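You operate a simulated robot arm through the tools that you are given. There is no shell and no other tool. Be economical: measure what you need, move in short steps, check, and stop when the job is done.

The job below is to be done with a simulated two-armed robot. You get a single attempt, and the scene is never put back.

TASK
Put the green thread net on the top of the white stand away on the top of the back shelf. Put one of the black spindle covers from the ledge under the thread stand on the black sheet. Turn the tension knob with the purple dot on head one to 2. Take the light green spool and put it on the fourth wire shelf from the bottom. Push the sliding lid of the white box shut. Pick up the green cone from the end of the long table beside head one with one hand, pass it to the other hand and put it on the spot right of the hooping jig. Take the white backing roll on the top of the side bench and put it away on the knee-high shelf of the middle unit. The order is free. Set down upright: black spindle cover, light green spool.

Only the result counts: the job must be done as asked and must still hold three seconds after the hand-in. Knocking over, shifting, dropping, spilling or breaking anything else fails it. A push-on lid holds only when it is set on centred and level and pressed home; a screw cap is set on level and turned clockwise until tight. Flat cloth is picked up by pressing the open fingertips on it (5 to 10 N) and closing them slowly along it; thin cloth reads only 2 to 8 mm in the jaws.

THE ROBOT
Two 6-joint arms with fingered hands on one trunk, on a base that drives. Base frame: it is fixed to the floor where the robot stands at the start and does not move with it; the origin is under the middle of the robot, x ahead of it, y to its left, z up; the surface under the hand at the start is at about z = 0.76. Lengths are in m, angles in degrees, forces in N, time in s.
The left shoulder is at the start at [0.05, 0.17, 0.96], the right one opposite. With the tool pointing down near the work surface each hand reaches from about 0.52 to 0.78 m from the robot's upright axis, wherever it stands, measured 20 degrees to its own side. Places, roughly: black sheet (24x30x3 cm) [-4.4, -0.4, 0.8]; black spindle cover (3x3x8 cm) [-1.2, 1.3, 1]; fourth wire shelf [-0.4, -1.8, 1.4]; green cone (7x6x13 cm) [-2, 3, 0.9]; green thread net (9x10x8 cm) [0.6, 0, 0.8]; knee-high shelf of the middle unit [-3.9, -3.5, 0.4]; light green spool (4x4x7 cm) [-1.3, 2.9, 0.8]; sliding lid of the white box [-1.8, 3.1, 0.9]; spot right of the hooping jig (17x18 cm) [-1.98, 2.4, 0.82]; tension knob with the purple dot on head one [-1.8, 1.8, 1.4]; top of the back shelf (106x15 cm) [-1.08, 0.68, 0.92]; white backing roll (8x8x20 cm) [-2.6, 4.7, 0.9]. Payload 3.5 kg a hand.
Tool frame (each hand has its own): the origin (TCP) lies between the finger pads and is the grasp point; the fingertips stand 0.026 m ahead of it; z points along the fingers, y is the line along which they close. The gripper opens to 0.132 m. The gripper's body begins 0.073 m behind the TCP. The gripper is a hand of 3 fingers: y runs from the thumb to the fingers, the wrist lies at [0, 0, -0.234] in the tool frame, and closing takes about 1.5 s.
Orientation is told as [roll, pitch, yaw] about the base's x, y, z axes, in that order, counted from this pose: with the fingers straight down and closing along the base's y, the tool's x points along the base's -x, its y along +y and its z along -z.

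THE INTERFACE
- The arms move only by the tool play_rows. It takes "left_motion", "right_motion" or both (then of equal length, played together; a hand with none holds still); each is a list of rows, each a list of 2 entries, a list of its own where there are three numbers: the turn, a rotation vector about the tool's x, y, z in degrees, then the shift along the tool's x, y, z in mm. In form: [[[rx, ry, rz], [tx, ty, tz]], ...]. A call has 1 to 10 rows; each row shifts and turns the commanded pose from where the row before left it, along the tool's axes as they then stand. "left_hand" and "right_hand" are, for a hand that has rows, the gripper command, from -1 (fully open) to 1 (shut), values between in proportion, set as the call begins (left out, the last holds). A row lasts 0.2 s, in which the tool goes at most 0.05 m and 8.6 degrees; a call with a longer step from one row to the next is refused whole, and so is a gripper value outside its range. Where a pose cannot be reached the arm comes as near as it can. A force on the tool above 40 N (or 10 N above the force at the start of the call, whichever is more), or a blocked arm, ends the call early, and 0.2 s more pass. The fingers move at their own pace (about 0.153 m/s each) and stop on an object; they squeeze with about 25 N. The grip force told is the motor's: it shows also when the fingers shut on nothing. Time passes only in rows, and 0.2 s behind the last, so rows that do not move let the fingers close. The reply holds the time, the measured pose of the TCP, the force on the tool along the base axes, the opening and the grip force, in the units named above and with some noise, with the torque about the TCP (base axes, N m) and any sound that the robot's microphone picked up.
- Cameras (640 x 400 px; columns grow to the right, rows downward): "scene" is now at [0.0381, -0.013, 1.5519]; the picture's right is [-0.14, -0.99, 0.00], its down [-0.72, 0.10, -0.69] and it looks along [0.68, -0.10, -0.73] (base axes); focal length 279 px, centre (320, 200). "left" rides on the left gripper at [-0.062, 0.003, -0.092] in its tool frame; the picture's right is [-0.05, -1.00, 0.00], its down [0.83, -0.04, -0.56] and it looks along [0.55, -0.03, 0.83] (tool axes); focal length 230 px, centre (320, 200). "right" rides on the right gripper at [0.062, 0.003, -0.092] in its tool frame; the picture's right is [-0.05, 1.00, 0.00], its down [-0.83, -0.04, -0.56] and it looks along [-0.55, -0.03, 0.83] (tool axes); focal length 230 px, centre (320, 200). There is no depth. A picture from a camera that has moved, and an enlarged one, comes with that camera's place and axes in the base frame and with its lens.
- capture(camera): a new picture of that camera. The clock stands still meanwhile.
- move_column(by): slides the trunk up (or, below 0, down) by that many m; the arms and the scene camera ride with it, the base frame stays. It gives what a move gives, with no picture.
- roll_base(legs): drives the robot by 1 to 6 legs, each [ahead, left, turn to the left] in m, m and degrees, along the robot's own axes; the way and the turn of a leg run together, so that a leg with both is an arc; at most 1.5 m and 180 degrees a leg. The arms and the cameras ride along, it lands a little off, and it stops where it bumps. It gives what a move gives.
- move_fingers(finger1, finger2, thumb_bend, hand): sets how far each is bent, from 0 (flat) to 1 (curled in); at 0.3 the hand is open as for a grip, at 0.7 the pads meet at the TCP. One left out holds its place. A second passes; each finger stops where it meets its share of the squeeze, and holds until it gets a number again. A gripper value or a shape takes the hand back. It gives what a move gives, with no picture; readings hold the bend of each and the force on the fingers (four entries, about 0 where the hand has none), thumb and palm.
- grasp_type(shape, hand): the hand has 3 fingers and takes this shape, open, in about a second: jaw (thumb against the fingers, like two jaws); tri (thumb and two fingers); tip (a fingertip pinch); poke (one finger out to press); point (the index stretched); flat (the hand flat); cup (the hand cupped); fist (a fist). The gripper value then closes the fingers along that shape, each until it touches; the sizes above hold for jaw. It gives what a move gives, with no picture.
- turn_head(pan, tilt): turns the head with the scene camera to pan (to the left, within 86 degrees either way) and tilt (down, from -29 to 69), counted from straight ahead of the robot. It gives what a move gives.
- zoom(camera, box): a new picture of the part [left, top, right, bottom] of that camera's present view, enlarged. The clock stands still meanwhile.
- hand_in(): hands the job in; it is judged then, once.

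Go step by step. Nothing tells you exact positions but the pictures and the camera data: compare them with the known pose of the tool, close in by small moves and look again before you grip or let go. The budget is 196 turns and 172 pictures, counting those below and the enlarged ones. Unless the task says otherwise, let go and move clear before handing in, and close with one line.

The tools are called after ">>>" as name(argument=value, ...) on one line, values as JSON. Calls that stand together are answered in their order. play_rows: Moves the arms, as the interface text tells. Its arguments: {"type":"object","properties":{"left_motion":{"type":"array"},"left_hand":{"type":"number"},"right_motion":{"type":"array"},"right_hand":{"type":"number"}},"required":[]} The other tools are called the same way: move_column (by) slides the trunk up or down; grasp_type (shape, hand) gives the hand a shape; move_fingers (finger1, finger2, thumb_bend, hand) moves the fingers one by one; roll_base (legs) drives the base; turn_head (pan, tilt) turns the head that bears the scene camera; capture (camera) takes a picture; zoom (camera, box) takes an enlarged picture of a part of a camera's view; hand_in () hands the job in.

At the start:

```text
time: 0.0
left_tool_pos: [0.6112, 0.2728, 1.0238]
left_ee_rot: [0.0, 0.0, 0.0]
left_contact_force: [0.2, -0.4, -0.2]
left_torque: [-0.01, 0.03, 0.0]
left_width: 0.1319
left_gripper_force: 0.1
left_shape: jaw
left_bend: [0.3, 0.3, 0.3]
left_finger forces: [0.0, 0.0, 0.1, 0.0, 0.0, 0.0]
right_tool_pos: [0.6119, -0.2687, 1.0045]
right_ee_rot: [0.0, -0.1, 0.0]
right_contact_force: [0.6, 0.1, 1.0]
right_torque: [0.0, 0.02, 0.0]
right_width: 0.132
right_gripper_force: 0.1
right_shape: jaw
right_bend: [0.3, 0.3, 0.3]
right_finger forces: [0.1, 0.0, 0.1, 0.0, 0.0, 0.0]
trunk travel left (down, up): [-0.575, 0.135]
robot x, y, heading: [-0.0016, -0.0021, -0.0]
head pan, tilt: [-8.2, 46.6]
```

scene: 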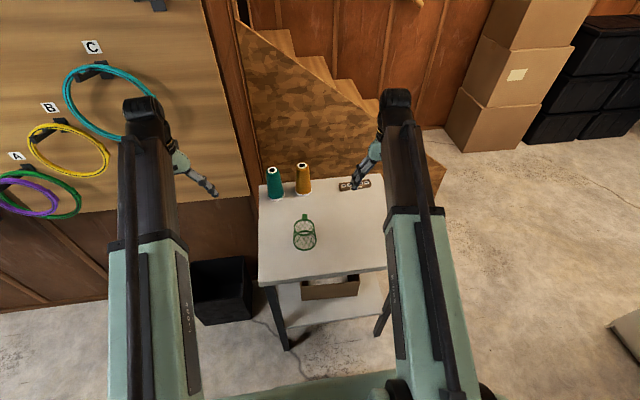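
right: 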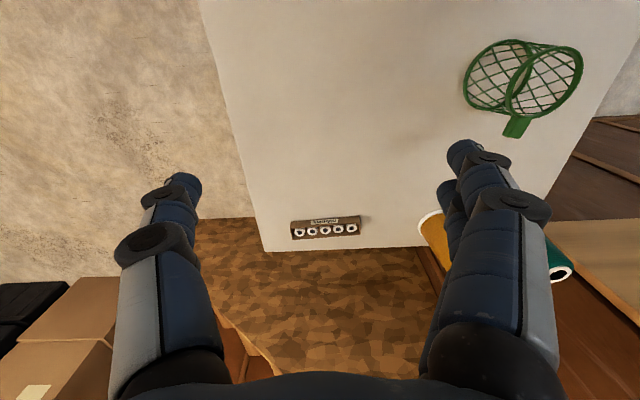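
left: 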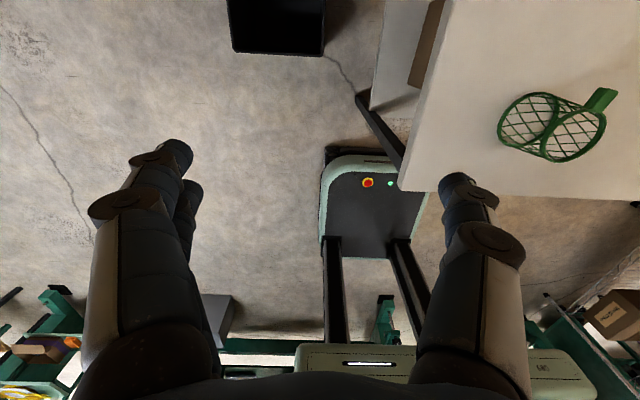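

The green net stands on the white stand ahead of me, near [0.6, -0.04, 0.8]. I'll look closer at it and around the room first.

>>> zoom(camera="scene", box=[250, 150, 400, 290])

>>> zoom(camera="right", box=[420, 0, 640, 160])

```text
2.86 times, centred on (325, 220) of scene
camera zoom: at [0.0381, -0.013, 1.5519], right [-0.14, -0.99, 0.0], down [-0.72, 0.1, -0.69], along [0.68, -0.1, -0.73], focal length 796 px, centre (306, 143)
```

zoom: 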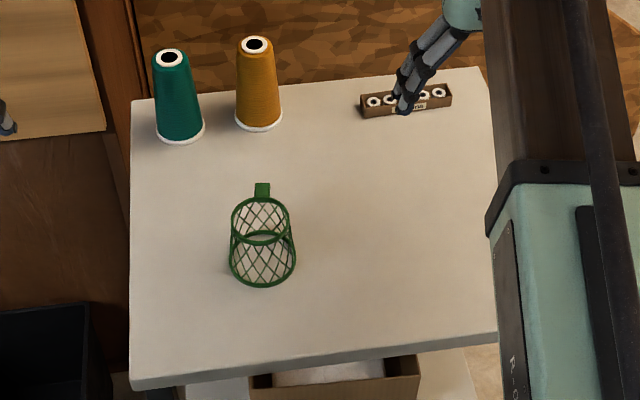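

```text
2.50 times, centred on (530, 80) of right
camera zoom: at [0.5517, -0.2636, 1.0979], right [0.05, 1.0, 0.0], down [0.83, -0.04, 0.56], along [0.55, -0.03, -0.83], focal length 575 px, centre (-205, 500)
```

zoom: 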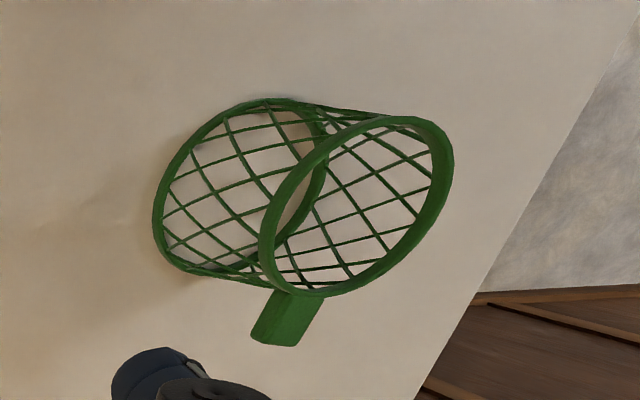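

The net is an upright basket with its axis near (0.589, -0.043) and a rim at about z 0.84, its tab pointing away from me. I'll bring the right hand above it.

>>> play_rows(right_motion=[[[0, 0, 0], [4.6, 45, 10]], [[0, 0, 0], [4.6, 45, 10]], [[0, 0, 0], [4.6, 45, 10]], [[0, 0, 0], [4.6, 45, 10]], [[0, 0, 0], [4.6, 46, 10]], [[0, 0, 0], [0, 0, 0]]], right_hand=-1)

>>> capture(camera="right")

>>> capture(camera="scene")

```text
time: 1.4
left_tool_pos: [0.6127, 0.2737, 1.0232]
left_ee_rot: [0.0, -0.1, -0.1]
left_contact_force: [-0.3, 0.1, 0.4]
left_torque: [0.0, 0.01, 0.03]
left_width: 0.1319
left_gripper_force: 0.0
left_shape: jaw
left_bend: [0.3, 0.3, 0.3]
left_finger forces: [0.0, 0.0, 0.0, 0.0, 0.0, 0.0]
right_tool_pos: [0.5906, -0.0434, 0.9532]
right_ee_rot: [0.0, 0.0, 0.0]
right_contact_force: [-0.4, 0.6, -0.7]
right_torque: [0.03, -0.01, 0.03]
right_width: 0.1319
right_gripper_force: 0.1
right_shape: jaw
right_bend: [0.3, 0.3, 0.3]
right_finger forces: [0.0, 0.0, 0.0, 0.0, 0.0, 0.0]
trunk travel left (down, up): [-0.575, 0.135]
robot x, y, heading: [-0.0001, -0.0011, 0.1]
head pan, tilt: [-8.2, 46.6]
```

```text
166 pictures are left
camera right: at [0.5287, -0.0383, 1.0468], right [0.05, 1.0, 0.0], down [0.83, -0.04, 0.56], along [0.55, -0.03, -0.83], focal length 230 px, centre (320, 200)
```

right: 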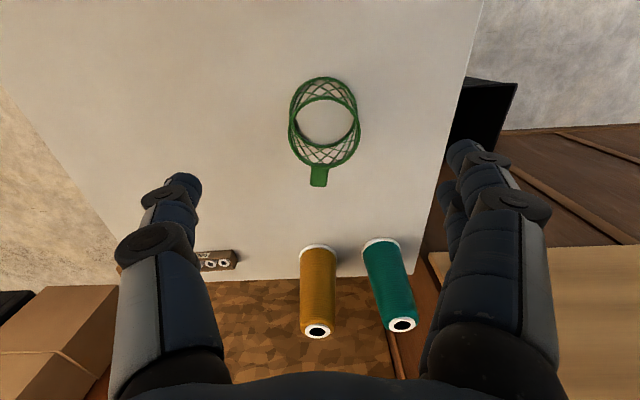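

```text
165 pictures are left
camera scene: at [0.0381, -0.0131, 1.5519], right [-0.14, -0.99, 0.0], down [-0.72, 0.1, -0.69], along [0.68, -0.1, -0.73], focal length 279 px, centre (320, 200)
```

scene: 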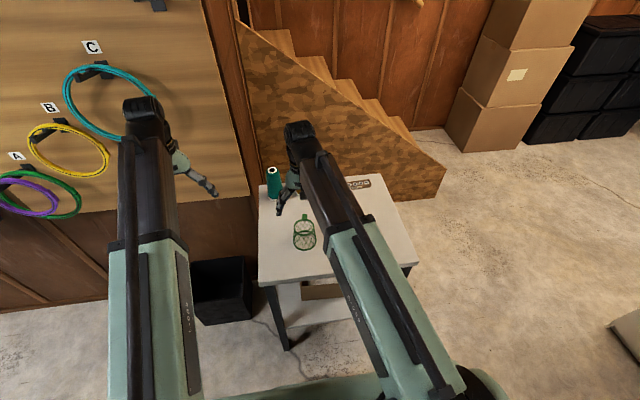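

The hand is lined up over the net. I'll go down and close on its body.

>>> play_rows(right_motion=[[[0, 0, 0], [4, 3, 38]], [[0, 0, 0], [0, 0, 38]], [[0, 0, 0], [0, 0, 38]], [[0, 0, 0], [0, 0, 38]]])

>>> play_rows(right_motion=[[[0, 0, 0], [0, 0, 0]], [[0, 0, 0], [0, 0, 0]], [[0, 0, 0], [0, 0, 0]], [[0, 0, 0], [0, 0, 0]], [[0, 0, 0], [0, 0, 0]], [[0, 0, 0], [0, 0, 0]], [[0, 0, 0], [0, 0, 0]]], right_hand=0.6)

>>> capture(camera="right")

```text
time: 2.4
left_tool_pos: [0.6112, 0.2725, 1.0237]
left_ee_rot: [-0.1, -0.1, 0.0]
left_contact_force: [-0.5, -0.1, 0.3]
left_torque: [-0.02, 0.04, 0.0]
left_width: 0.132
left_gripper_force: 0.0
left_shape: jaw
left_bend: [0.3, 0.3, 0.3]
left_finger forces: [0.1, 0.0, 0.1, 0.0, 0.0, 0.0]
right_tool_pos: [0.5848, -0.0409, 0.8022]
right_ee_rot: [0.0, 0.0, 0.0]
right_contact_force: [-1.2, -0.1, -0.5]
right_torque: [-0.03, 0.03, 0.01]
right_width: 0.1319
right_gripper_force: 0.0
right_shape: jaw
right_bend: [0.3, 0.3, 0.3]
right_finger forces: [0.0, 0.0, 0.1, 0.0, 0.0, 0.0]
trunk travel left (down, up): [-0.575, 0.135]
robot x, y, heading: [-0.0024, 0.0044, -0.1]
head pan, tilt: [-8.2, 46.6]
```

```text
time: 4.0
left_tool_pos: [0.6117, 0.2733, 1.0234]
left_ee_rot: [0.0, -0.2, 0.0]
left_contact_force: [0.7, 0.0, -0.7]
left_torque: [0.01, 0.0, -0.02]
left_width: 0.1318
left_gripper_force: 0.0
left_shape: jaw
left_bend: [0.3, 0.3, 0.3]
left_finger forces: [0.0, 0.0, 0.0, 0.0, 0.0, 0.0]
right_tool_pos: [0.5847, -0.0414, 0.8019]
right_ee_rot: [0.0, 0.0, 0.0]
right_contact_force: [0.6, -0.6, -0.4]
right_torque: [0.0, -0.01, -0.01]
right_width: 0.0658
right_gripper_force: 24.9
right_shape: jaw
right_bend: [0.73, 0.72, 0.7]
right_finger forces: [10.4, 11.0, 0.1, 0.0, 19.9, 0.0]
trunk travel left (down, up): [-0.575, 0.135]
robot x, y, heading: [0.0003, 0.002, 0.1]
head pan, tilt: [-8.2, 46.6]
```

```text
164 pictures are left
camera right: at [0.5236, -0.0365, 0.8952], right [0.05, 1.0, 0.0], down [0.83, -0.04, 0.56], along [0.55, -0.03, -0.83], focal length 230 px, centre (320, 200)
```

right: 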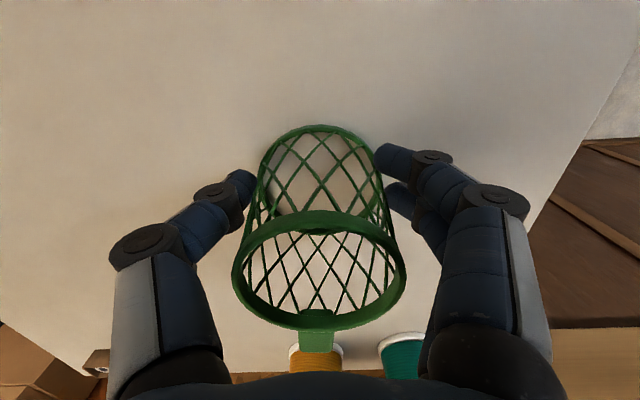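

The net is held (66 mm, 25 N). I'll lift it.

>>> play_rows(right_motion=[[[0, 0, 0], [0, 0, -20]], [[0, 0, 0], [0, 0, -40]], [[0, 0, 0], [0, 0, -45]], [[0, 0, 0], [0, -45, -45]], [[0, 0, 0], [0, -45, -45]], [[0, 0, 0], [0, -45, -45]], [[0, 0, 0], [0, -40, 0]]])

>>> turn_head(pan=0, tilt=30)

>>> capture(camera="scene")

>>> turn_head(pan=86, tilt=25)

>>> capture(camera="scene")

>>> turn_head(pan=-86, tilt=25)

>>> capture(camera="scene")

```text
refused: row 4 steps farther than a row can; nothing moved
```

```text
time: 4.8
left_tool_pos: [0.6112, 0.2735, 1.0228]
left_ee_rot: [0.0, -0.1, 0.0]
left_contact_force: [0.0, 0.0, 0.8]
left_torque: [-0.02, 0.05, 0.01]
left_width: 0.1319
left_gripper_force: 0.2
left_shape: jaw
left_bend: [0.3, 0.3, 0.3]
left_finger forces: [0.1, 0.1, 0.0, 0.0, 0.0, 0.0]
right_tool_pos: [0.585, -0.0412, 0.8019]
right_ee_rot: [0.0, 0.1, 0.1]
right_contact_force: [0.2, -0.2, -0.4]
right_torque: [0.04, 0.04, 0.01]
right_width: 0.0656
right_gripper_force: 25.3
right_shape: jaw
right_bend: [0.73, 0.72, 0.7]
right_finger forces: [10.4, 11.0, 0.1, 0.0, 19.7, 0.0]
trunk travel left (down, up): [-0.575, 0.135]
robot x, y, heading: [0.0007, -0.0002, 0.0]
head pan, tilt: [0.0, 30.0]
```

```text
163 pictures are left
camera scene: at [0.0494, -0.0016, 1.5767], right [0.0, -1.0, 0.0], down [-0.5, 0.0, -0.87], along [0.87, 0.0, -0.5], focal length 279 px, centre (320, 200)
```

scene: 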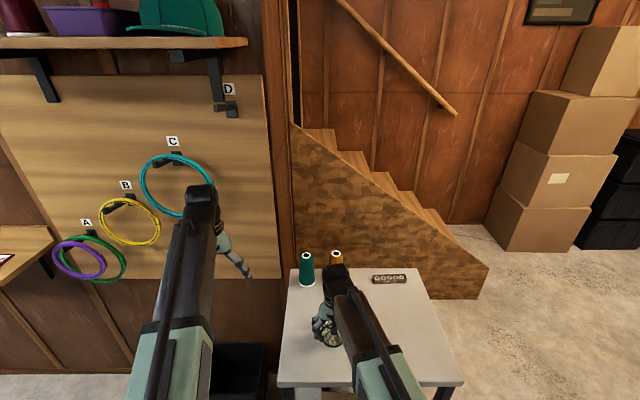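

```text
time: 6.4
left_tool_pos: [0.611, 0.2726, 1.0236]
left_ee_rot: [-0.1, -0.2, 0.0]
left_contact_force: [-0.1, -0.1, -0.2]
left_torque: [0.03, 0.0, -0.03]
left_width: 0.1317
left_gripper_force: 0.1
left_shape: jaw
left_bend: [0.3, 0.3, 0.3]
left_finger forces: [0.0, 0.0, 0.0, 0.0, 0.0, 0.0]
right_tool_pos: [0.5853, -0.0405, 0.8027]
right_ee_rot: [0.0, 0.0, 0.0]
right_contact_force: [0.2, -0.3, 0.1]
right_torque: [-0.02, -0.02, -0.02]
right_width: 0.0656
right_gripper_force: 25.1
right_shape: jaw
right_bend: [0.73, 0.72, 0.7]
right_finger forces: [10.4, 10.9, 0.1, 0.1, 19.8, 0.0]
trunk travel left (down, up): [-0.575, 0.135]
robot x, y, heading: [0.0015, 0.0011, -0.2]
head pan, tilt: [85.9, 25.0]
```

```text
162 pictures are left
camera scene: at [-0.0345, 0.0903, 1.5847], right [1.0, -0.07, 0.0], down [-0.03, -0.42, -0.91], along [0.06, 0.9, -0.42], focal length 279 px, centre (320, 200)
```

scene: 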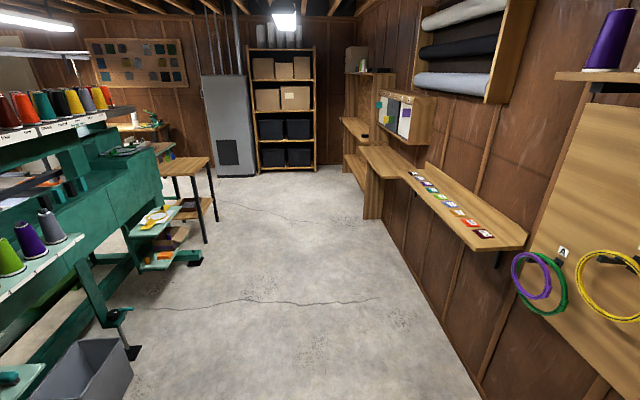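

```text
time: 9.0
left_tool_pos: [0.6119, 0.2735, 1.0231]
left_ee_rot: [0.0, 0.0, 0.1]
left_contact_force: [-0.3, -0.2, 0.0]
left_torque: [-0.02, -0.04, -0.01]
left_width: 0.132
left_gripper_force: 0.1
left_shape: jaw
left_bend: [0.3, 0.3, 0.3]
left_finger forces: [0.1, 0.1, 0.0, 0.0, 0.1, 0.0]
right_tool_pos: [0.585, -0.0424, 0.8024]
right_ee_rot: [0.0, 0.0, 0.0]
right_contact_force: [-0.6, 0.0, -0.7]
right_torque: [0.01, 0.02, -0.01]
right_width: 0.0655
right_gripper_force: 25.4
right_shape: jaw
right_bend: [0.73, 0.72, 0.7]
right_finger forces: [10.4, 11.0, 0.1, 0.0, 19.7, 0.0]
trunk travel left (down, up): [-0.575, 0.135]
robot x, y, heading: [-0.0039, -0.0004, -0.1]
head pan, tilt: [-85.9, 25.0]
```

```text
161 pictures are left
camera scene: at [-0.0345, -0.0935, 1.5847], right [-1.0, -0.07, 0.0], down [-0.03, 0.42, -0.91], along [0.06, -0.9, -0.42], focal length 279 px, centre (320, 200)
```

scene: 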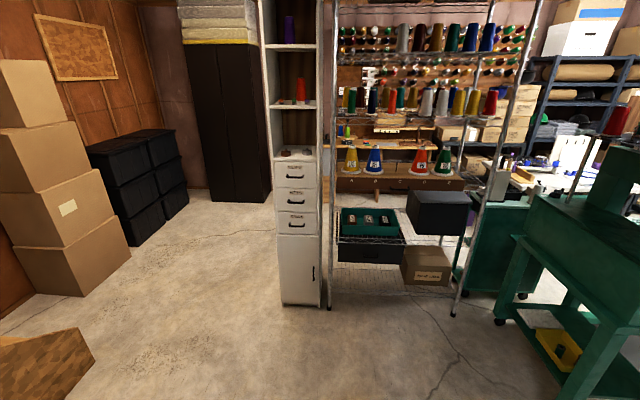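

The white shelf with three cones on the back of the green machine, at about x -1.1, y 0.15 to 1.2, is the back shelf. I'll lift the net clear, then turn around away from the stand.

>>> play_rows(right_motion=[[[0, 0, 0], [0, 0, -20]], [[0, 0, 0], [0, 0, -40]], [[0, 0, 0], [0, 0, -45]], [[0, 0, 0], [0, 0, -45]], [[0, 0, 0], [0, 0, -45]], [[0, 0, 0], [0, -45, -15]], [[0, 0, 0], [0, -45, -15]], [[0, 0, 0], [0, -45, -15]], [[0, 0, 0], [15, -40, -15]]])

>>> move_column(by=0.12)

>>> capture(camera="right")

```text
time: 11.0
left_tool_pos: [0.6111, 0.2723, 1.0245]
left_ee_rot: [0.0, -0.1, -0.1]
left_contact_force: [0.0, -0.1, 0.5]
left_torque: [0.04, 0.01, 0.01]
left_width: 0.132
left_gripper_force: 0.1
left_shape: jaw
left_bend: [0.3, 0.3, 0.3]
left_finger forces: [0.1, 0.0, 0.0, 0.0, 0.0, 0.0]
right_tool_pos: [0.5692, -0.2174, 1.0573]
right_ee_rot: [0.0, 0.0, 0.0]
right_contact_force: [-0.2, 0.1, -0.7]
right_torque: [-0.01, -0.01, 0.01]
right_width: 0.0651
right_gripper_force: 25.6
right_shape: jaw
right_bend: [0.73, 0.72, 0.7]
right_finger forces: [10.4, 10.9, 0.0, 0.0, 19.9, 0.1]
trunk travel left (down, up): [-0.575, 0.135]
robot x, y, heading: [0.0024, 0.0003, 0.0]
head pan, tilt: [-85.9, 25.0]
```

```text
time: 12.5
left_tool_pos: [0.6116, 0.2719, 1.1433]
left_ee_rot: [0.0, -0.2, 0.0]
left_contact_force: [-0.6, -1.3, 0.2]
left_torque: [0.04, 0.03, -0.01]
left_width: 0.132
left_gripper_force: 0.0
left_shape: jaw
left_bend: [0.3, 0.3, 0.3]
left_finger forces: [0.0, 0.0, 0.0, 0.0, 0.0, 0.0]
right_tool_pos: [0.5703, -0.2164, 1.1776]
right_ee_rot: [0.0, 0.0, 0.0]
right_contact_force: [-0.2, 0.3, 0.3]
right_torque: [-0.01, -0.03, -0.01]
right_width: 0.0652
right_gripper_force: 24.9
right_shape: jaw
right_bend: [0.73, 0.72, 0.7]
right_finger forces: [10.3, 11.0, 0.0, 0.1, 19.8, 0.0]
trunk travel left (down, up): [-0.695, 0.015]
robot x, y, heading: [-0.0009, 0.0003, -0.1]
head pan, tilt: [-85.9, 25.0]
```

```text
160 pictures are left
camera right: at [0.5094, -0.2107, 1.2707], right [0.05, 1.0, 0.0], down [0.83, -0.04, 0.56], along [0.55, -0.03, -0.83], focal length 230 px, centre (320, 200)
```

right: 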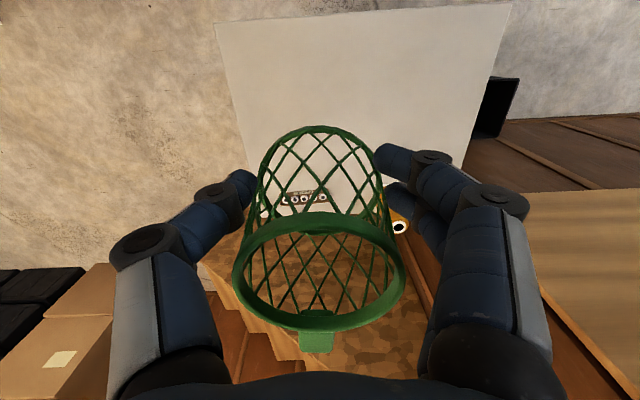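

The net is held firmly. I'll back off, turn round towards the machine and look.

>>> roll_base(legs=[[-0.3, 0, 0], [0, 0, 90], [0, 0, 90]])

>>> turn_head(pan=0, tilt=30)

>>> capture(camera="scene")

>>> turn_head(pan=-40, tilt=30)

>>> capture(camera="scene")

```text
time: 22.4
left_tool_pos: [-0.8943, -0.3145, 1.1442]
left_ee_rot: [0.0, -0.1, -175.9]
left_contact_force: [0.3, 0.4, -0.2]
left_torque: [0.0, 0.0, -0.01]
left_width: 0.1317
left_gripper_force: 0.2
left_shape: jaw
left_bend: [0.3, 0.3, 0.3]
left_finger forces: [0.1, 0.0, 0.0, 0.0, 0.1, 0.0]
right_tool_pos: [-0.8887, 0.1756, 1.1777]
right_ee_rot: [-0.1, 0.0, -176.0]
right_contact_force: [0.1, -0.5, -0.6]
right_torque: [0.03, 0.0, 0.04]
right_width: 0.064
right_gripper_force: 24.8
right_shape: jaw
right_bend: [0.73, 0.72, 0.7]
right_finger forces: [10.0, 10.5, 0.0, 0.0, 19.3, 0.2]
trunk travel left (down, up): [-0.695, 0.015]
robot x, y, heading: [-0.3017, 0.0009, -176.0]
head pan, tilt: [-85.9, 25.0]
```

```text
time: 24.0
left_tool_pos: [-0.8953, -0.315, 1.1439]
left_ee_rot: [0.0, -0.1, -176.0]
left_contact_force: [-0.9, -0.1, 0.1]
left_torque: [0.01, 0.02, 0.03]
left_width: 0.1318
left_gripper_force: 0.0
left_shape: jaw
left_bend: [0.3, 0.3, 0.3]
left_finger forces: [0.1, 0.0, 0.0, 0.0, 0.0, 0.1]
right_tool_pos: [-0.8875, 0.1738, 1.1777]
right_ee_rot: [0.0, 0.1, -176.0]
right_contact_force: [-0.4, 0.0, 0.6]
right_torque: [-0.01, 0.01, 0.0]
right_width: 0.064
right_gripper_force: 25.0
right_shape: jaw
right_bend: [0.73, 0.72, 0.7]
right_finger forces: [10.0, 10.6, 0.0, 0.0, 19.3, 0.1]
trunk travel left (down, up): [-0.695, 0.015]
robot x, y, heading: [-0.306, -0.0006, -176.1]
head pan, tilt: [0.0, 30.0]
```

```text
159 pictures are left
camera scene: at [-0.3553, -0.0052, 1.6968], right [-0.07, 1.0, 0.0], down [0.5, 0.03, -0.87], along [-0.86, -0.06, -0.5], focal length 279 px, centre (320, 200)
```

scene: 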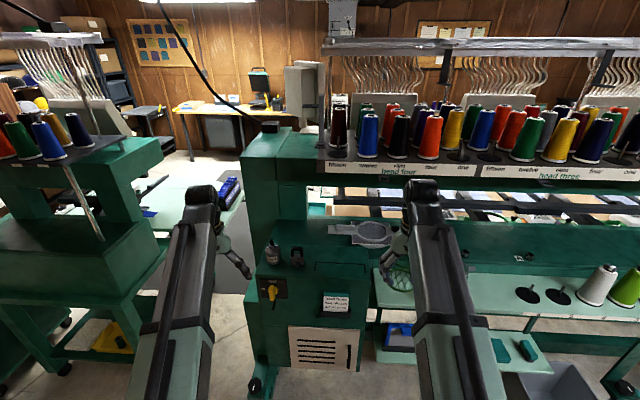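

```text
time: 25.0
left_tool_pos: [-0.8942, -0.3137, 1.1441]
left_ee_rot: [0.0, -0.1, -176.0]
left_contact_force: [0.1, 0.6, -0.2]
left_torque: [-0.02, 0.03, 0.0]
left_width: 0.1319
left_gripper_force: 0.0
left_shape: jaw
left_bend: [0.3, 0.3, 0.3]
left_finger forces: [0.1, 0.0, 0.0, 0.0, 0.0, 0.0]
right_tool_pos: [-0.8887, 0.175, 1.1773]
right_ee_rot: [0.0, 0.0, -176.0]
right_contact_force: [0.0, 0.2, 0.0]
right_torque: [-0.02, -0.02, 0.04]
right_width: 0.0639
right_gripper_force: 24.5
right_shape: jaw
right_bend: [0.73, 0.72, 0.7]
right_finger forces: [10.0, 10.6, 0.1, 0.1, 19.2, 0.0]
trunk travel left (down, up): [-0.695, 0.015]
robot x, y, heading: [-0.3068, -0.0049, -175.9]
head pan, tilt: [-40.0, 30.0]
```

```text
158 pictures are left
camera scene: at [-0.3384, 0.0542, 1.6968], right [0.59, 0.81, 0.0], down [0.41, -0.29, -0.87], along [-0.7, 0.51, -0.5], focal length 279 px, centre (320, 200)
```

scene: 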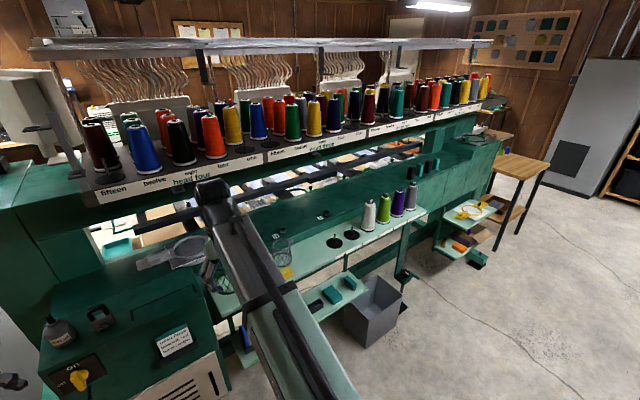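

I see the back shelf with cones and spindle discs on it; the left part seems mostly free. I'll zoom in on it.

>>> zoom(camera="scene", box=[190, 150, 450, 330])

>>> zoom(camera="scene", box=[340, 60, 560, 270])

```text
2.22 times, centred on (320, 240) of scene
camera zoom: at [-0.3384, 0.0542, 1.6968], right [0.59, 0.81, 0.0], down [0.41, -0.29, -0.87], along [-0.7, 0.51, -0.5], focal length 619 px, centre (320, 111)
```

zoom: 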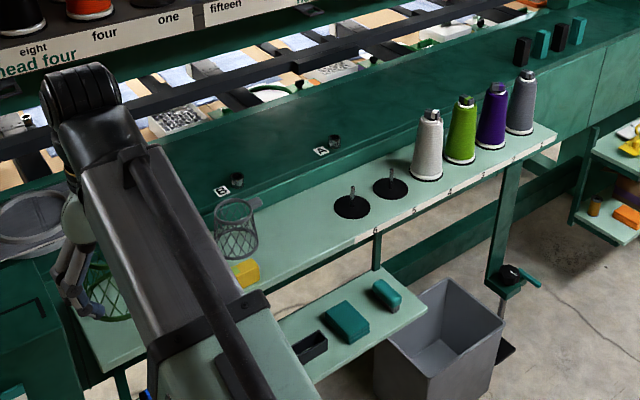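

```text
1.90 times, centred on (450, 165) of scene
camera zoom: at [-0.3384, 0.0542, 1.6968], right [0.59, 0.81, 0.0], down [0.41, -0.29, -0.87], along [-0.7, 0.51, -0.5], focal length 531 px, centre (72, 267)
```

zoom: 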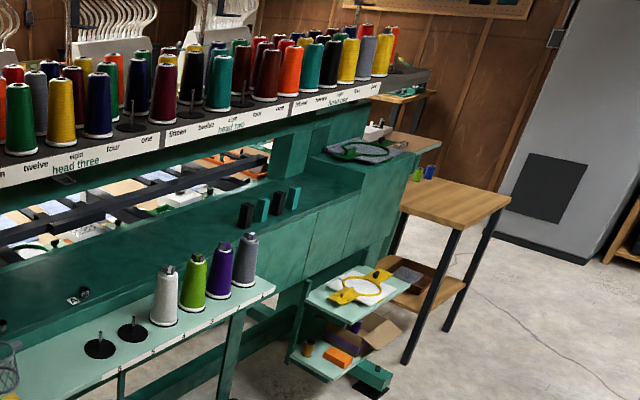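

The shelf holds a grey net and a yellow block near y 0.42, two spindles near 0.67 and 0.77, and cones beyond. I'll check the left end with the right-hand camera.

>>> capture(camera="right")

>>> turn_head(pan=-20, tilt=45)

>>> capture(camera="scene")

```text
155 pictures are left
camera right: at [-0.8267, 0.177, 1.2707], right [0.02, -1.0, 0.0], down [-0.83, -0.02, 0.56], along [-0.56, -0.01, -0.83], focal length 230 px, centre (320, 200)
```

right: 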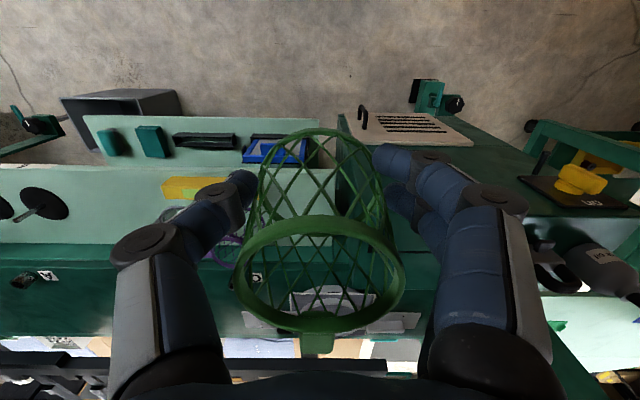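

```text
time: 25.9
left_tool_pos: [-0.8953, -0.3159, 1.1432]
left_ee_rot: [0.1, -0.1, -175.9]
left_contact_force: [0.0, -0.1, -0.1]
left_torque: [0.01, 0.01, -0.01]
left_width: 0.1317
left_gripper_force: 0.0
left_shape: jaw
left_bend: [0.3, 0.3, 0.3]
left_finger forces: [0.0, 0.0, 0.0, 0.1, 0.0, 0.0]
right_tool_pos: [-0.8879, 0.1753, 1.1765]
right_ee_rot: [0.0, -0.1, -176.1]
right_contact_force: [-0.3, 0.4, -0.2]
right_torque: [0.0, 0.04, -0.01]
right_width: 0.0639
right_gripper_force: 25.0
right_shape: jaw
right_bend: [0.73, 0.72, 0.7]
right_finger forces: [10.0, 10.5, 0.0, 0.0, 19.3, 0.0]
trunk travel left (down, up): [-0.695, 0.015]
robot x, y, heading: [-0.3046, 0.0007, -176.0]
head pan, tilt: [-20.0, 45.0]
```

```text
154 pictures are left
camera scene: at [-0.3433, 0.0236, 1.6742], right [0.28, 0.96, 0.0], down [0.68, -0.19, -0.71], along [-0.68, 0.2, -0.71], focal length 279 px, centre (320, 200)
```

scene: 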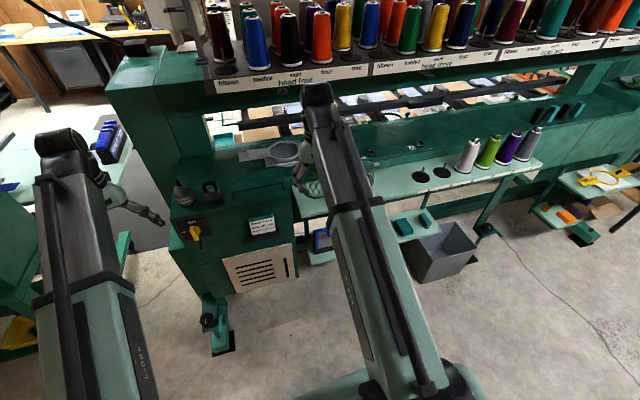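

The left end of the shelf, around y 0.2 to 0.28, is free. I'll tuck the left hand back, drive a bit closer and straighten the heading.

>>> play_rows(left_motion=[[[0, 0, 0], [40, 0, -20]], [[0, 0, 0], [40, 0, -20]], [[0, 0, 0], [40, 0, -20]]], left_hand=-1)

>>> roll_base(legs=[[0, 0, -4], [0.17, 0, 0]])

>>> capture(camera="right")

>>> capture(camera="scene")

```text
time: 26.7
left_tool_pos: [-0.7767, -0.309, 1.1945]
left_ee_rot: [0.1, -0.3, -176.0]
left_contact_force: [-0.3, -0.8, 0.8]
left_torque: [0.02, 0.0, -0.01]
left_width: 0.1316
left_gripper_force: 0.1
left_shape: jaw
left_bend: [0.3, 0.3, 0.3]
left_finger forces: [0.0, 0.0, 0.0, 0.0, 0.1, 0.0]
left hand out of reach, approached as far as the arm can: row 3
right_tool_pos: [-0.8876, 0.1739, 1.1785]
right_ee_rot: [0.0, 0.1, -176.1]
right_contact_force: [0.1, 0.3, -0.2]
right_torque: [-0.01, 0.0, 0.05]
right_width: 0.0639
right_gripper_force: 25.2
right_shape: jaw
right_bend: [0.73, 0.72, 0.7]
right_finger forces: [10.0, 10.4, 0.0, 0.1, 19.3, 0.0]
trunk travel left (down, up): [-0.695, 0.015]
robot x, y, heading: [-0.304, -0.0012, -176.1]
head pan, tilt: [-20.0, 45.0]
```

```text
time: 28.6
left_tool_pos: [-0.971, -0.2787, 1.1926]
left_ee_rot: [0.1, -0.3, -179.5]
left_contact_force: [-1.6, -0.6, 0.3]
left_torque: [-0.02, -0.03, -0.02]
left_width: 0.1319
left_gripper_force: 0.1
left_shape: jaw
left_bend: [0.3, 0.3, 0.3]
left_finger forces: [0.1, 0.1, 0.0, 0.0, 0.1, 0.0]
right_tool_pos: [-1.0509, 0.2094, 1.1772]
right_ee_rot: [0.0, 0.0, -179.4]
right_contact_force: [-0.6, -0.3, 0.5]
right_torque: [-0.02, -0.03, -0.01]
right_width: 0.0639
right_gripper_force: 25.1
right_shape: jaw
right_bend: [0.73, 0.72, 0.7]
right_finger forces: [10.0, 10.5, 0.0, 0.0, 19.4, 0.0]
trunk travel left (down, up): [-0.695, 0.015]
robot x, y, heading: [-0.4775, -0.0032, -179.5]
head pan, tilt: [-20.0, 45.0]
```

```text
153 pictures are left
camera right: at [-0.9892, 0.2083, 1.2701], right [-0.04, -1.0, 0.0], down [-0.83, 0.04, 0.55], along [-0.55, 0.02, -0.83], focal length 230 px, centre (320, 200)
```

right: 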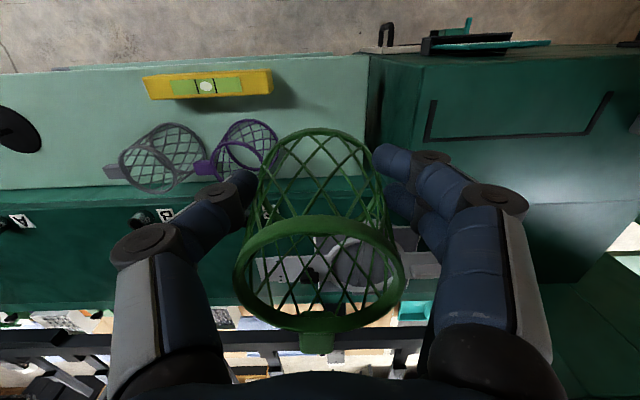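

```text
152 pictures are left
camera scene: at [-0.5166, 0.025, 1.6741], right [0.33, 0.94, 0.0], down [0.67, -0.24, -0.71], along [-0.67, 0.24, -0.71], focal length 279 px, centre (320, 200)
```

scene: 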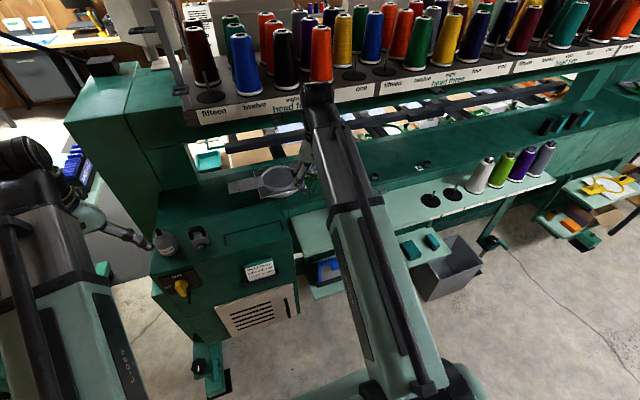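

The free slot between the purple net and the cabinet is about y 0.13 to 0.27, too narrow for fingers closing along y. I'll turn the hand 90° so that it closes along x.

>>> play_rows(right_motion=[[[0, 0, -8.2], [0, 0, 0]], [[0, 0, -8.2], [0, 0, 0]], [[0, 0, -8.2], [0, 0, 0]], [[0, 0, -8.2], [0, 0, 0]], [[0, 0, -8.2], [0, 0, 0]], [[0, 0, -8.2], [0, 0, 0]], [[0, 0, -8.2], [0, 0, 0]], [[0, 0, -8.2], [0, 0, 0]], [[0, 0, -8.2], [0, 0, 0]], [[0, 0, -8.2], [0, 0, 0]]])

>>> play_rows(right_motion=[[[0, 0, -8], [0, 0, 0]], [[0, 0, 0], [0, 0, 0]]])

>>> capture(camera="right")

>>> capture(camera="scene")

```text
time: 30.8
left_tool_pos: [-0.9689, -0.2797, 1.194]
left_ee_rot: [0.1, -0.4, -179.5]
left_contact_force: [0.0, 1.0, 0.4]
left_torque: [0.02, -0.03, -0.03]
left_width: 0.1323
left_gripper_force: 0.1
left_shape: jaw
left_bend: [0.3, 0.3, 0.3]
left_finger forces: [0.0, 0.0, 0.1, 0.1, 0.1, 0.0]
right_tool_pos: [-1.051, 0.1955, 1.1779]
right_ee_rot: [0.0, 0.1, -100.7]
right_contact_force: [0.0, -0.6, -0.3]
right_torque: [0.01, 0.01, -0.01]
right_width: 0.0636
right_gripper_force: 25.3
right_shape: jaw
right_bend: [0.73, 0.72, 0.7]
right_finger forces: [9.6, 10.5, 0.0, 0.0, 19.3, 0.0]
right hand out of reach, approached as far as the arm can: row 10
trunk travel left (down, up): [-0.695, 0.015]
robot x, y, heading: [-0.4791, -0.0003, -179.7]
head pan, tilt: [-20.0, 45.0]
```

```text
time: 31.4
left_tool_pos: [-0.9689, -0.2799, 1.1942]
left_ee_rot: [0.2, -0.4, -179.5]
left_contact_force: [0.1, 0.7, 0.1]
left_torque: [-0.01, -0.01, 0.05]
left_width: 0.1319
left_gripper_force: 0.1
left_shape: jaw
left_bend: [0.3, 0.3, 0.3]
left_finger forces: [0.0, 0.0, 0.1, 0.0, 0.0, 0.0]
right_tool_pos: [-1.051, 0.1976, 1.1778]
right_ee_rot: [0.0, 0.0, -100.7]
right_contact_force: [-0.3, 0.5, 0.0]
right_torque: [-0.01, -0.01, 0.02]
right_width: 0.0637
right_gripper_force: 24.6
right_shape: jaw
right_bend: [0.73, 0.72, 0.7]
right_finger forces: [9.7, 10.5, 0.1, 0.1, 19.3, 0.1]
right hand out of reach, approached as far as the arm can: row 1
trunk travel left (down, up): [-0.695, 0.015]
robot x, y, heading: [-0.4768, -0.0021, -179.4]
head pan, tilt: [-20.0, 45.0]
```

```text
151 pictures are left
camera right: at [-1.036, 0.2586, 1.2708], right [0.97, -0.24, 0.0], down [-0.2, -0.81, 0.55], along [-0.13, -0.54, -0.83], focal length 230 px, centre (320, 200)
```

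right: 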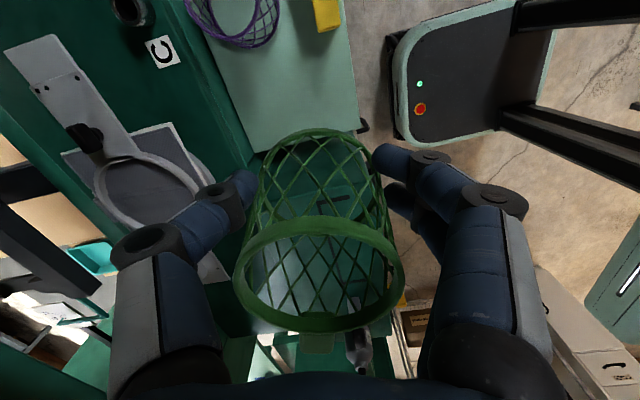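

```text
150 pictures are left
camera scene: at [-0.5145, 0.0251, 1.6741], right [0.33, 0.94, 0.0], down [0.67, -0.24, -0.71], along [-0.67, 0.24, -0.71], focal length 279 px, centre (320, 200)
```

scene: 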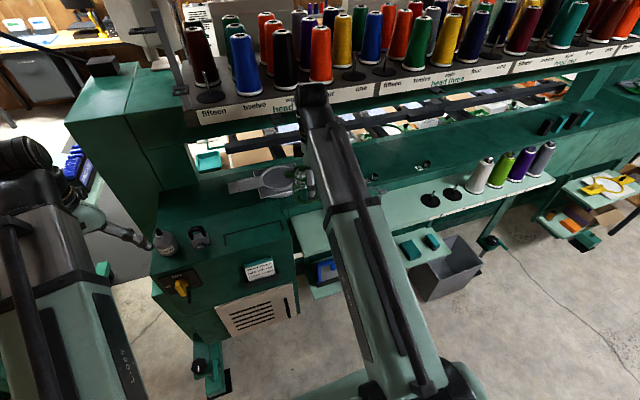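

The hand is now turned about 79° and the slot is clear (y 0.147 to 0.275). I'll shift over it and go down most of the way.

>>> play_rows(right_motion=[[[0, 0, 0], [9.4, -31, 0]], [[0, 0, 0], [0, 0, 40]], [[0, 0, 0], [0, 0, 40]], [[0, 0, 0], [0, 0, 40]], [[0, 0, 0], [0, 0, 40]], [[0, 0, 0], [0, 0, 0]]])

>>> capture(camera="right")

>>> zoom(camera="scene", box=[220, 120, 420, 280])

```text
time: 32.8
left_tool_pos: [-0.969, -0.2788, 1.1949]
left_ee_rot: [0.1, -0.4, -179.4]
left_contact_force: [0.4, 0.1, -0.4]
left_torque: [0.02, 0.02, 0.01]
left_width: 0.1319
left_gripper_force: 0.0
left_shape: jaw
left_bend: [0.3, 0.3, 0.3]
left_finger forces: [0.0, 0.0, 0.0, 0.0, 0.0, 0.0]
right_tool_pos: [-1.0823, 0.2025, 1.0184]
right_ee_rot: [0.0, 0.2, -101.0]
right_contact_force: [-1.0, -0.1, 0.1]
right_torque: [-0.02, 0.0, -0.04]
right_width: 0.0634
right_gripper_force: 24.6
right_shape: jaw
right_bend: [0.73, 0.72, 0.7]
right_finger forces: [9.4, 10.4, 0.0, 0.0, 19.2, 0.0]
right hand out of reach, approached as far as the arm can: row 1
trunk travel left (down, up): [-0.695, 0.015]
robot x, y, heading: [-0.4793, -0.0011, -179.5]
head pan, tilt: [-20.0, 45.0]
```

```text
149 pictures are left
camera right: at [-1.0673, 0.264, 1.1107], right [0.97, -0.24, 0.0], down [-0.2, -0.81, 0.55], along [-0.13, -0.54, -0.83], focal length 230 px, centre (320, 200)
```

right: 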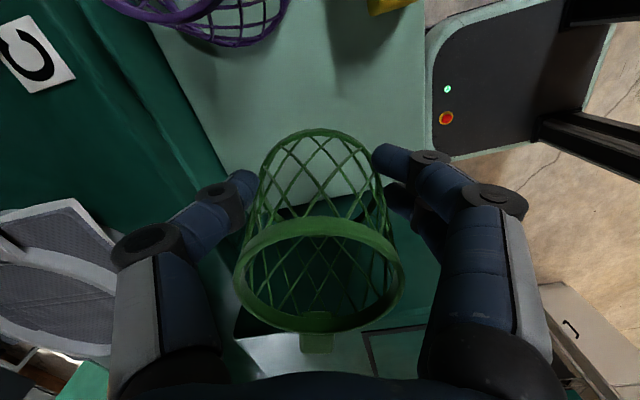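

```text
2.50 times, centred on (320, 200) of scene
camera zoom: at [-0.5143, 0.0249, 1.6742], right [0.33, 0.94, 0.0], down [0.67, -0.24, -0.71], along [-0.67, 0.24, -0.71], focal length 697 px, centre (320, 200)
```

zoom: 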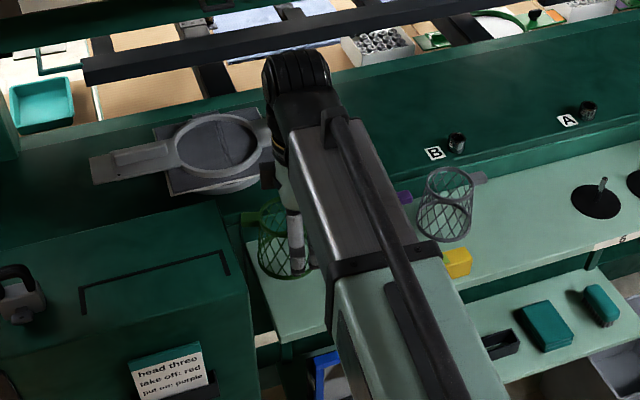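

The net is above the slot. I'll shift 10 mm away from the cabinet and lower the net until it touches.

>>> play_rows(right_motion=[[[0, 0, 0], [9, -2, 0]], [[0, 0, 0], [0, 0, 25]], [[0, 0, 0], [0, 0, 20]], [[0, 0, 0], [0, 0, 0]]])

>>> capture(camera="right")

```text
time: 33.8
left_tool_pos: [-0.969, -0.2799, 1.1931]
left_ee_rot: [0.1, -0.4, -179.6]
left_contact_force: [-0.6, -0.4, -0.8]
left_torque: [0.01, 0.01, 0.01]
left_width: 0.1318
left_gripper_force: 0.0
left_shape: jaw
left_bend: [0.3, 0.3, 0.3]
left_finger forces: [0.1, 0.0, 0.0, 0.1, 0.1, 0.0]
right_tool_pos: [-1.0822, 0.2035, 0.9711]
right_ee_rot: [-0.1, 0.2, -101.1]
right_contact_force: [0.7, 0.8, -0.8]
right_torque: [-0.01, 0.02, 0.0]
right_width: 0.0636
right_gripper_force: 24.6
right_shape: jaw
right_bend: [0.73, 0.72, 0.7]
right_finger forces: [9.5, 10.4, 0.0, 0.0, 19.3, 0.0]
right hand out of reach, approached as far as the arm can: row 1
trunk travel left (down, up): [-0.695, 0.015]
robot x, y, heading: [-0.4766, -0.0013, -179.6]
head pan, tilt: [-20.0, 45.0]
```

```text
147 pictures are left
camera right: at [-1.0665, 0.2652, 1.0656], right [0.97, -0.24, 0.0], down [-0.2, -0.81, 0.55], along [-0.14, -0.54, -0.83], focal length 230 px, centre (320, 200)
```

right: 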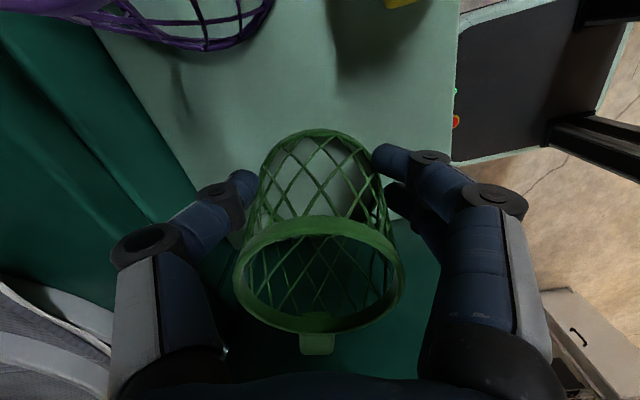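

The net is fully over the shelf. I'll lower to contact in small steps.

>>> play_rows(right_motion=[[[0, 0, 0], [0, 0, 3]], [[0, 0, 0], [0, 0, 3]], [[0, 0, 0], [0, 0, 2]], [[0, 0, 0], [0, 0, 0]]])

```text
time: 34.9
left_tool_pos: [-0.9681, -0.2798, 1.1929]
left_ee_rot: [0.0, -0.5, -179.5]
left_contact_force: [-0.5, 0.3, 1.0]
left_torque: [0.01, -0.02, -0.02]
left_width: 0.1318
left_gripper_force: 0.1
left_shape: jaw
left_bend: [0.3, 0.3, 0.3]
left_finger forces: [0.1, 0.1, 0.0, 0.0, 0.0, 0.1]
right_tool_pos: [-1.0806, 0.2059, 0.9687]
right_ee_rot: [-0.4, 0.3, -101.1]
right_contact_force: [3.1, 2.2, 24.5]
right_torque: [-0.05, -0.17, 0.06]
right_width: 0.0629
right_gripper_force: 25.4
right_shape: jaw
right_bend: [0.75, 0.74, 0.71]
right_finger forces: [12.2, 12.7, 0.0, 0.0, 21.9, 0.1]
trunk travel left (down, up): [-0.695, 0.015]
robot x, y, heading: [-0.4733, -0.0023, -179.4]
head pan, tilt: [-20.0, 45.0]
stopped in row 4 (right hand): the force on the tool passed its limit at 40 N (the readings are from after the stop); the commanded pose is now the measured one
```

It touched down. I'll ease up 2 mm, open a little and rise.

>>> play_rows(right_motion=[[[0, 0, 0], [0, 0, -1.5]], [[0, 0, 0], [0, 0, 0]]])

>>> play_rows(right_motion=[[[0, 0, 0], [0, 0, 0]], [[0, 0, 0], [0, 0, 0]], [[0, 0, 0], [0, 0, 0]], [[0, 0, 0], [0, 0, 0]]], right_hand=-0.35)

>>> capture(camera="right")

```text
time: 35.5
left_tool_pos: [-0.9673, -0.2795, 1.1947]
left_ee_rot: [0.1, -0.4, -179.6]
left_contact_force: [0.3, 0.6, 0.1]
left_torque: [-0.01, -0.03, -0.03]
left_width: 0.1321
left_gripper_force: 0.1
left_shape: jaw
left_bend: [0.3, 0.3, 0.3]
left_finger forces: [0.0, 0.1, 0.0, 0.0, 0.1, 0.0]
right_tool_pos: [-1.0813, 0.2047, 0.9686]
right_ee_rot: [-0.5, 0.4, -101.1]
right_contact_force: [1.8, 3.1, 19.3]
right_torque: [-0.02, -0.08, 0.04]
right_width: 0.0625
right_gripper_force: 24.9
right_shape: jaw
right_bend: [0.75, 0.74, 0.71]
right_finger forces: [11.7, 12.3, 0.0, 0.0, 21.9, 0.0]
trunk travel left (down, up): [-0.695, 0.015]
robot x, y, heading: [-0.4764, 0.0013, -179.5]
head pan, tilt: [-20.0, 45.0]
```

```text
time: 36.5
left_tool_pos: [-0.9697, -0.2794, 1.1937]
left_ee_rot: [0.1, -0.3, -179.5]
left_contact_force: [0.9, -0.1, -0.2]
left_torque: [-0.01, -0.02, 0.04]
left_width: 0.1319
left_gripper_force: 0.1
left_shape: jaw
left_bend: [0.3, 0.3, 0.3]
left_finger forces: [0.0, 0.0, 0.0, 0.0, 0.0, 0.1]
right_tool_pos: [-1.0818, 0.2042, 0.9678]
right_ee_rot: [-0.3, 0.3, -101.2]
right_contact_force: [-0.4, 0.7, 0.2]
right_torque: [-0.02, -0.02, 0.0]
right_width: 0.089
right_gripper_force: 0.1
right_shape: jaw
right_bend: [0.69, 0.69, 0.66]
right_finger forces: [0.0, 0.0, 0.0, 0.1, 0.0, 0.0]
trunk travel left (down, up): [-0.695, 0.015]
robot x, y, heading: [-0.4769, 0.0004, -179.4]
head pan, tilt: [-20.0, 45.0]
```

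```text
146 pictures are left
camera right: at [-1.0662, 0.2657, 1.0604], right [0.97, -0.24, 0.0], down [-0.2, -0.81, 0.55], along [-0.14, -0.53, -0.83], focal length 230 px, centre (320, 200)
```

right: 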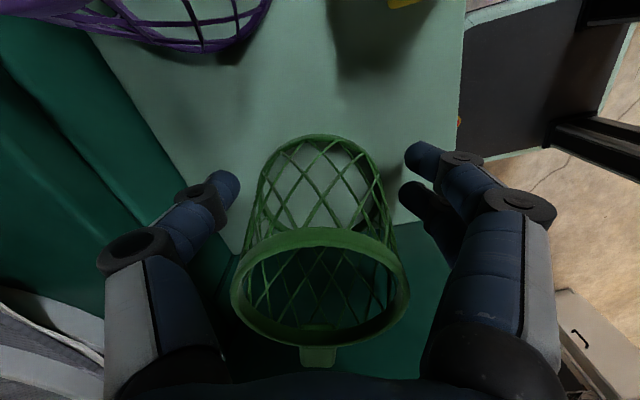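

The net stands on its own. I'll rise straight up and check.

>>> play_rows(right_motion=[[[0, 0, 0], [0, 0, -25]], [[0, 0, 0], [0, 0, -40]], [[0, 0, 0], [0, 0, -45]], [[0, 0, 0], [0, 0, -45]], [[0, 0, 0], [0, 0, -45]]])

>>> capture(camera="right")

```text
time: 37.7
left_tool_pos: [-0.9698, -0.2783, 1.1939]
left_ee_rot: [0.1, -0.4, -179.6]
left_contact_force: [0.6, 0.4, 0.4]
left_torque: [0.02, 0.02, -0.04]
left_width: 0.132
left_gripper_force: 0.0
left_shape: jaw
left_bend: [0.3, 0.3, 0.3]
left_finger forces: [0.1, 0.1, 0.1, 0.1, 0.0, 0.1]
right_tool_pos: [-1.082, 0.2059, 1.1707]
right_ee_rot: [-0.2, 0.3, -101.3]
right_contact_force: [0.2, 0.0, -0.1]
right_torque: [-0.03, 0.05, 0.01]
right_width: 0.0889
right_gripper_force: 0.0
right_shape: jaw
right_bend: [0.69, 0.69, 0.66]
right_finger forces: [0.0, 0.1, 0.0, 0.0, 0.1, 0.0]
trunk travel left (down, up): [-0.695, 0.015]
robot x, y, heading: [-0.4755, -0.0017, -179.5]
head pan, tilt: [-20.0, 45.0]
```

```text
145 pictures are left
camera right: at [-1.0673, 0.2672, 1.2627], right [0.97, -0.25, 0.0], down [-0.21, -0.81, 0.55], along [-0.14, -0.53, -0.83], focal length 230 px, centre (320, 200)
```

right: 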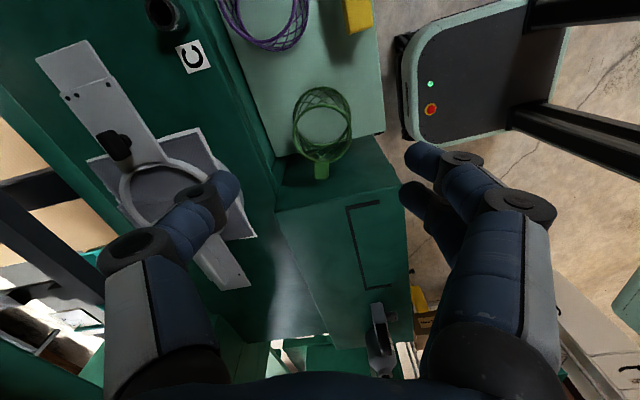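

The net stands neatly on the shelf. Next the spindle covers: I'll back off and slide along the machine towards y 1.15.

>>> roll_base(legs=[[-0.25, 0, 0], [0, -1.15, 0]])

>>> turn_head(pan=-10, tilt=40)

>>> capture(camera="scene")

```text
time: 45.0
left_tool_pos: [-0.7341, 0.8812, 1.1942]
left_ee_rot: [0.1, -0.4, -179.2]
left_contact_force: [-0.5, 0.1, -0.2]
left_torque: [-0.02, -0.01, -0.02]
left_width: 0.1321
left_gripper_force: 0.0
left_shape: jaw
left_bend: [0.3, 0.3, 0.3]
left_finger forces: [0.1, 0.1, 0.0, 0.0, 0.1, 0.0]
right_tool_pos: [-0.8498, 1.3662, 1.1693]
right_ee_rot: [-0.2, 0.3, -101.1]
right_contact_force: [0.7, -0.5, 0.2]
right_torque: [-0.04, -0.04, 0.0]
right_width: 0.0887
right_gripper_force: 0.1
right_shape: jaw
right_bend: [0.69, 0.69, 0.66]
right_finger forces: [0.0, 0.0, 0.1, 0.0, 0.0, 0.1]
trunk travel left (down, up): [-0.695, 0.015]
robot x, y, heading: [-0.2442, 1.1609, -179.3]
head pan, tilt: [-20.0, 45.0]
```

```text
time: 45.7
left_tool_pos: [-0.7333, 0.8806, 1.1954]
left_ee_rot: [0.1, -0.3, -179.2]
left_contact_force: [-0.4, -0.4, -0.1]
left_torque: [0.01, -0.04, 0.01]
left_width: 0.132
left_gripper_force: 0.1
left_shape: jaw
left_bend: [0.3, 0.3, 0.3]
left_finger forces: [0.1, 0.0, 0.0, 0.0, 0.0, 0.0]
right_tool_pos: [-0.8501, 1.367, 1.1696]
right_ee_rot: [-0.2, 0.4, -101.0]
right_contact_force: [0.3, 0.3, 0.0]
right_torque: [0.0, 0.03, -0.02]
right_width: 0.0887
right_gripper_force: 0.0
right_shape: jaw
right_bend: [0.69, 0.69, 0.66]
right_finger forces: [0.0, 0.1, 0.0, 0.0, 0.0, 0.1]
trunk travel left (down, up): [-0.695, 0.015]
robot x, y, heading: [-0.2387, 1.1591, -179.3]
head pan, tilt: [-10.0, 40.0]
```

```text
144 pictures are left
camera scene: at [-0.2877, 1.1741, 1.6814], right [0.16, 0.99, 0.0], down [0.63, -0.1, -0.77], along [-0.76, 0.12, -0.64], focal length 279 px, centre (320, 200)
```

scene: 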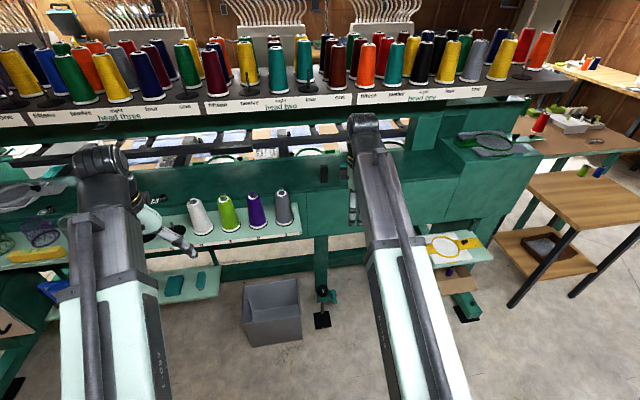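

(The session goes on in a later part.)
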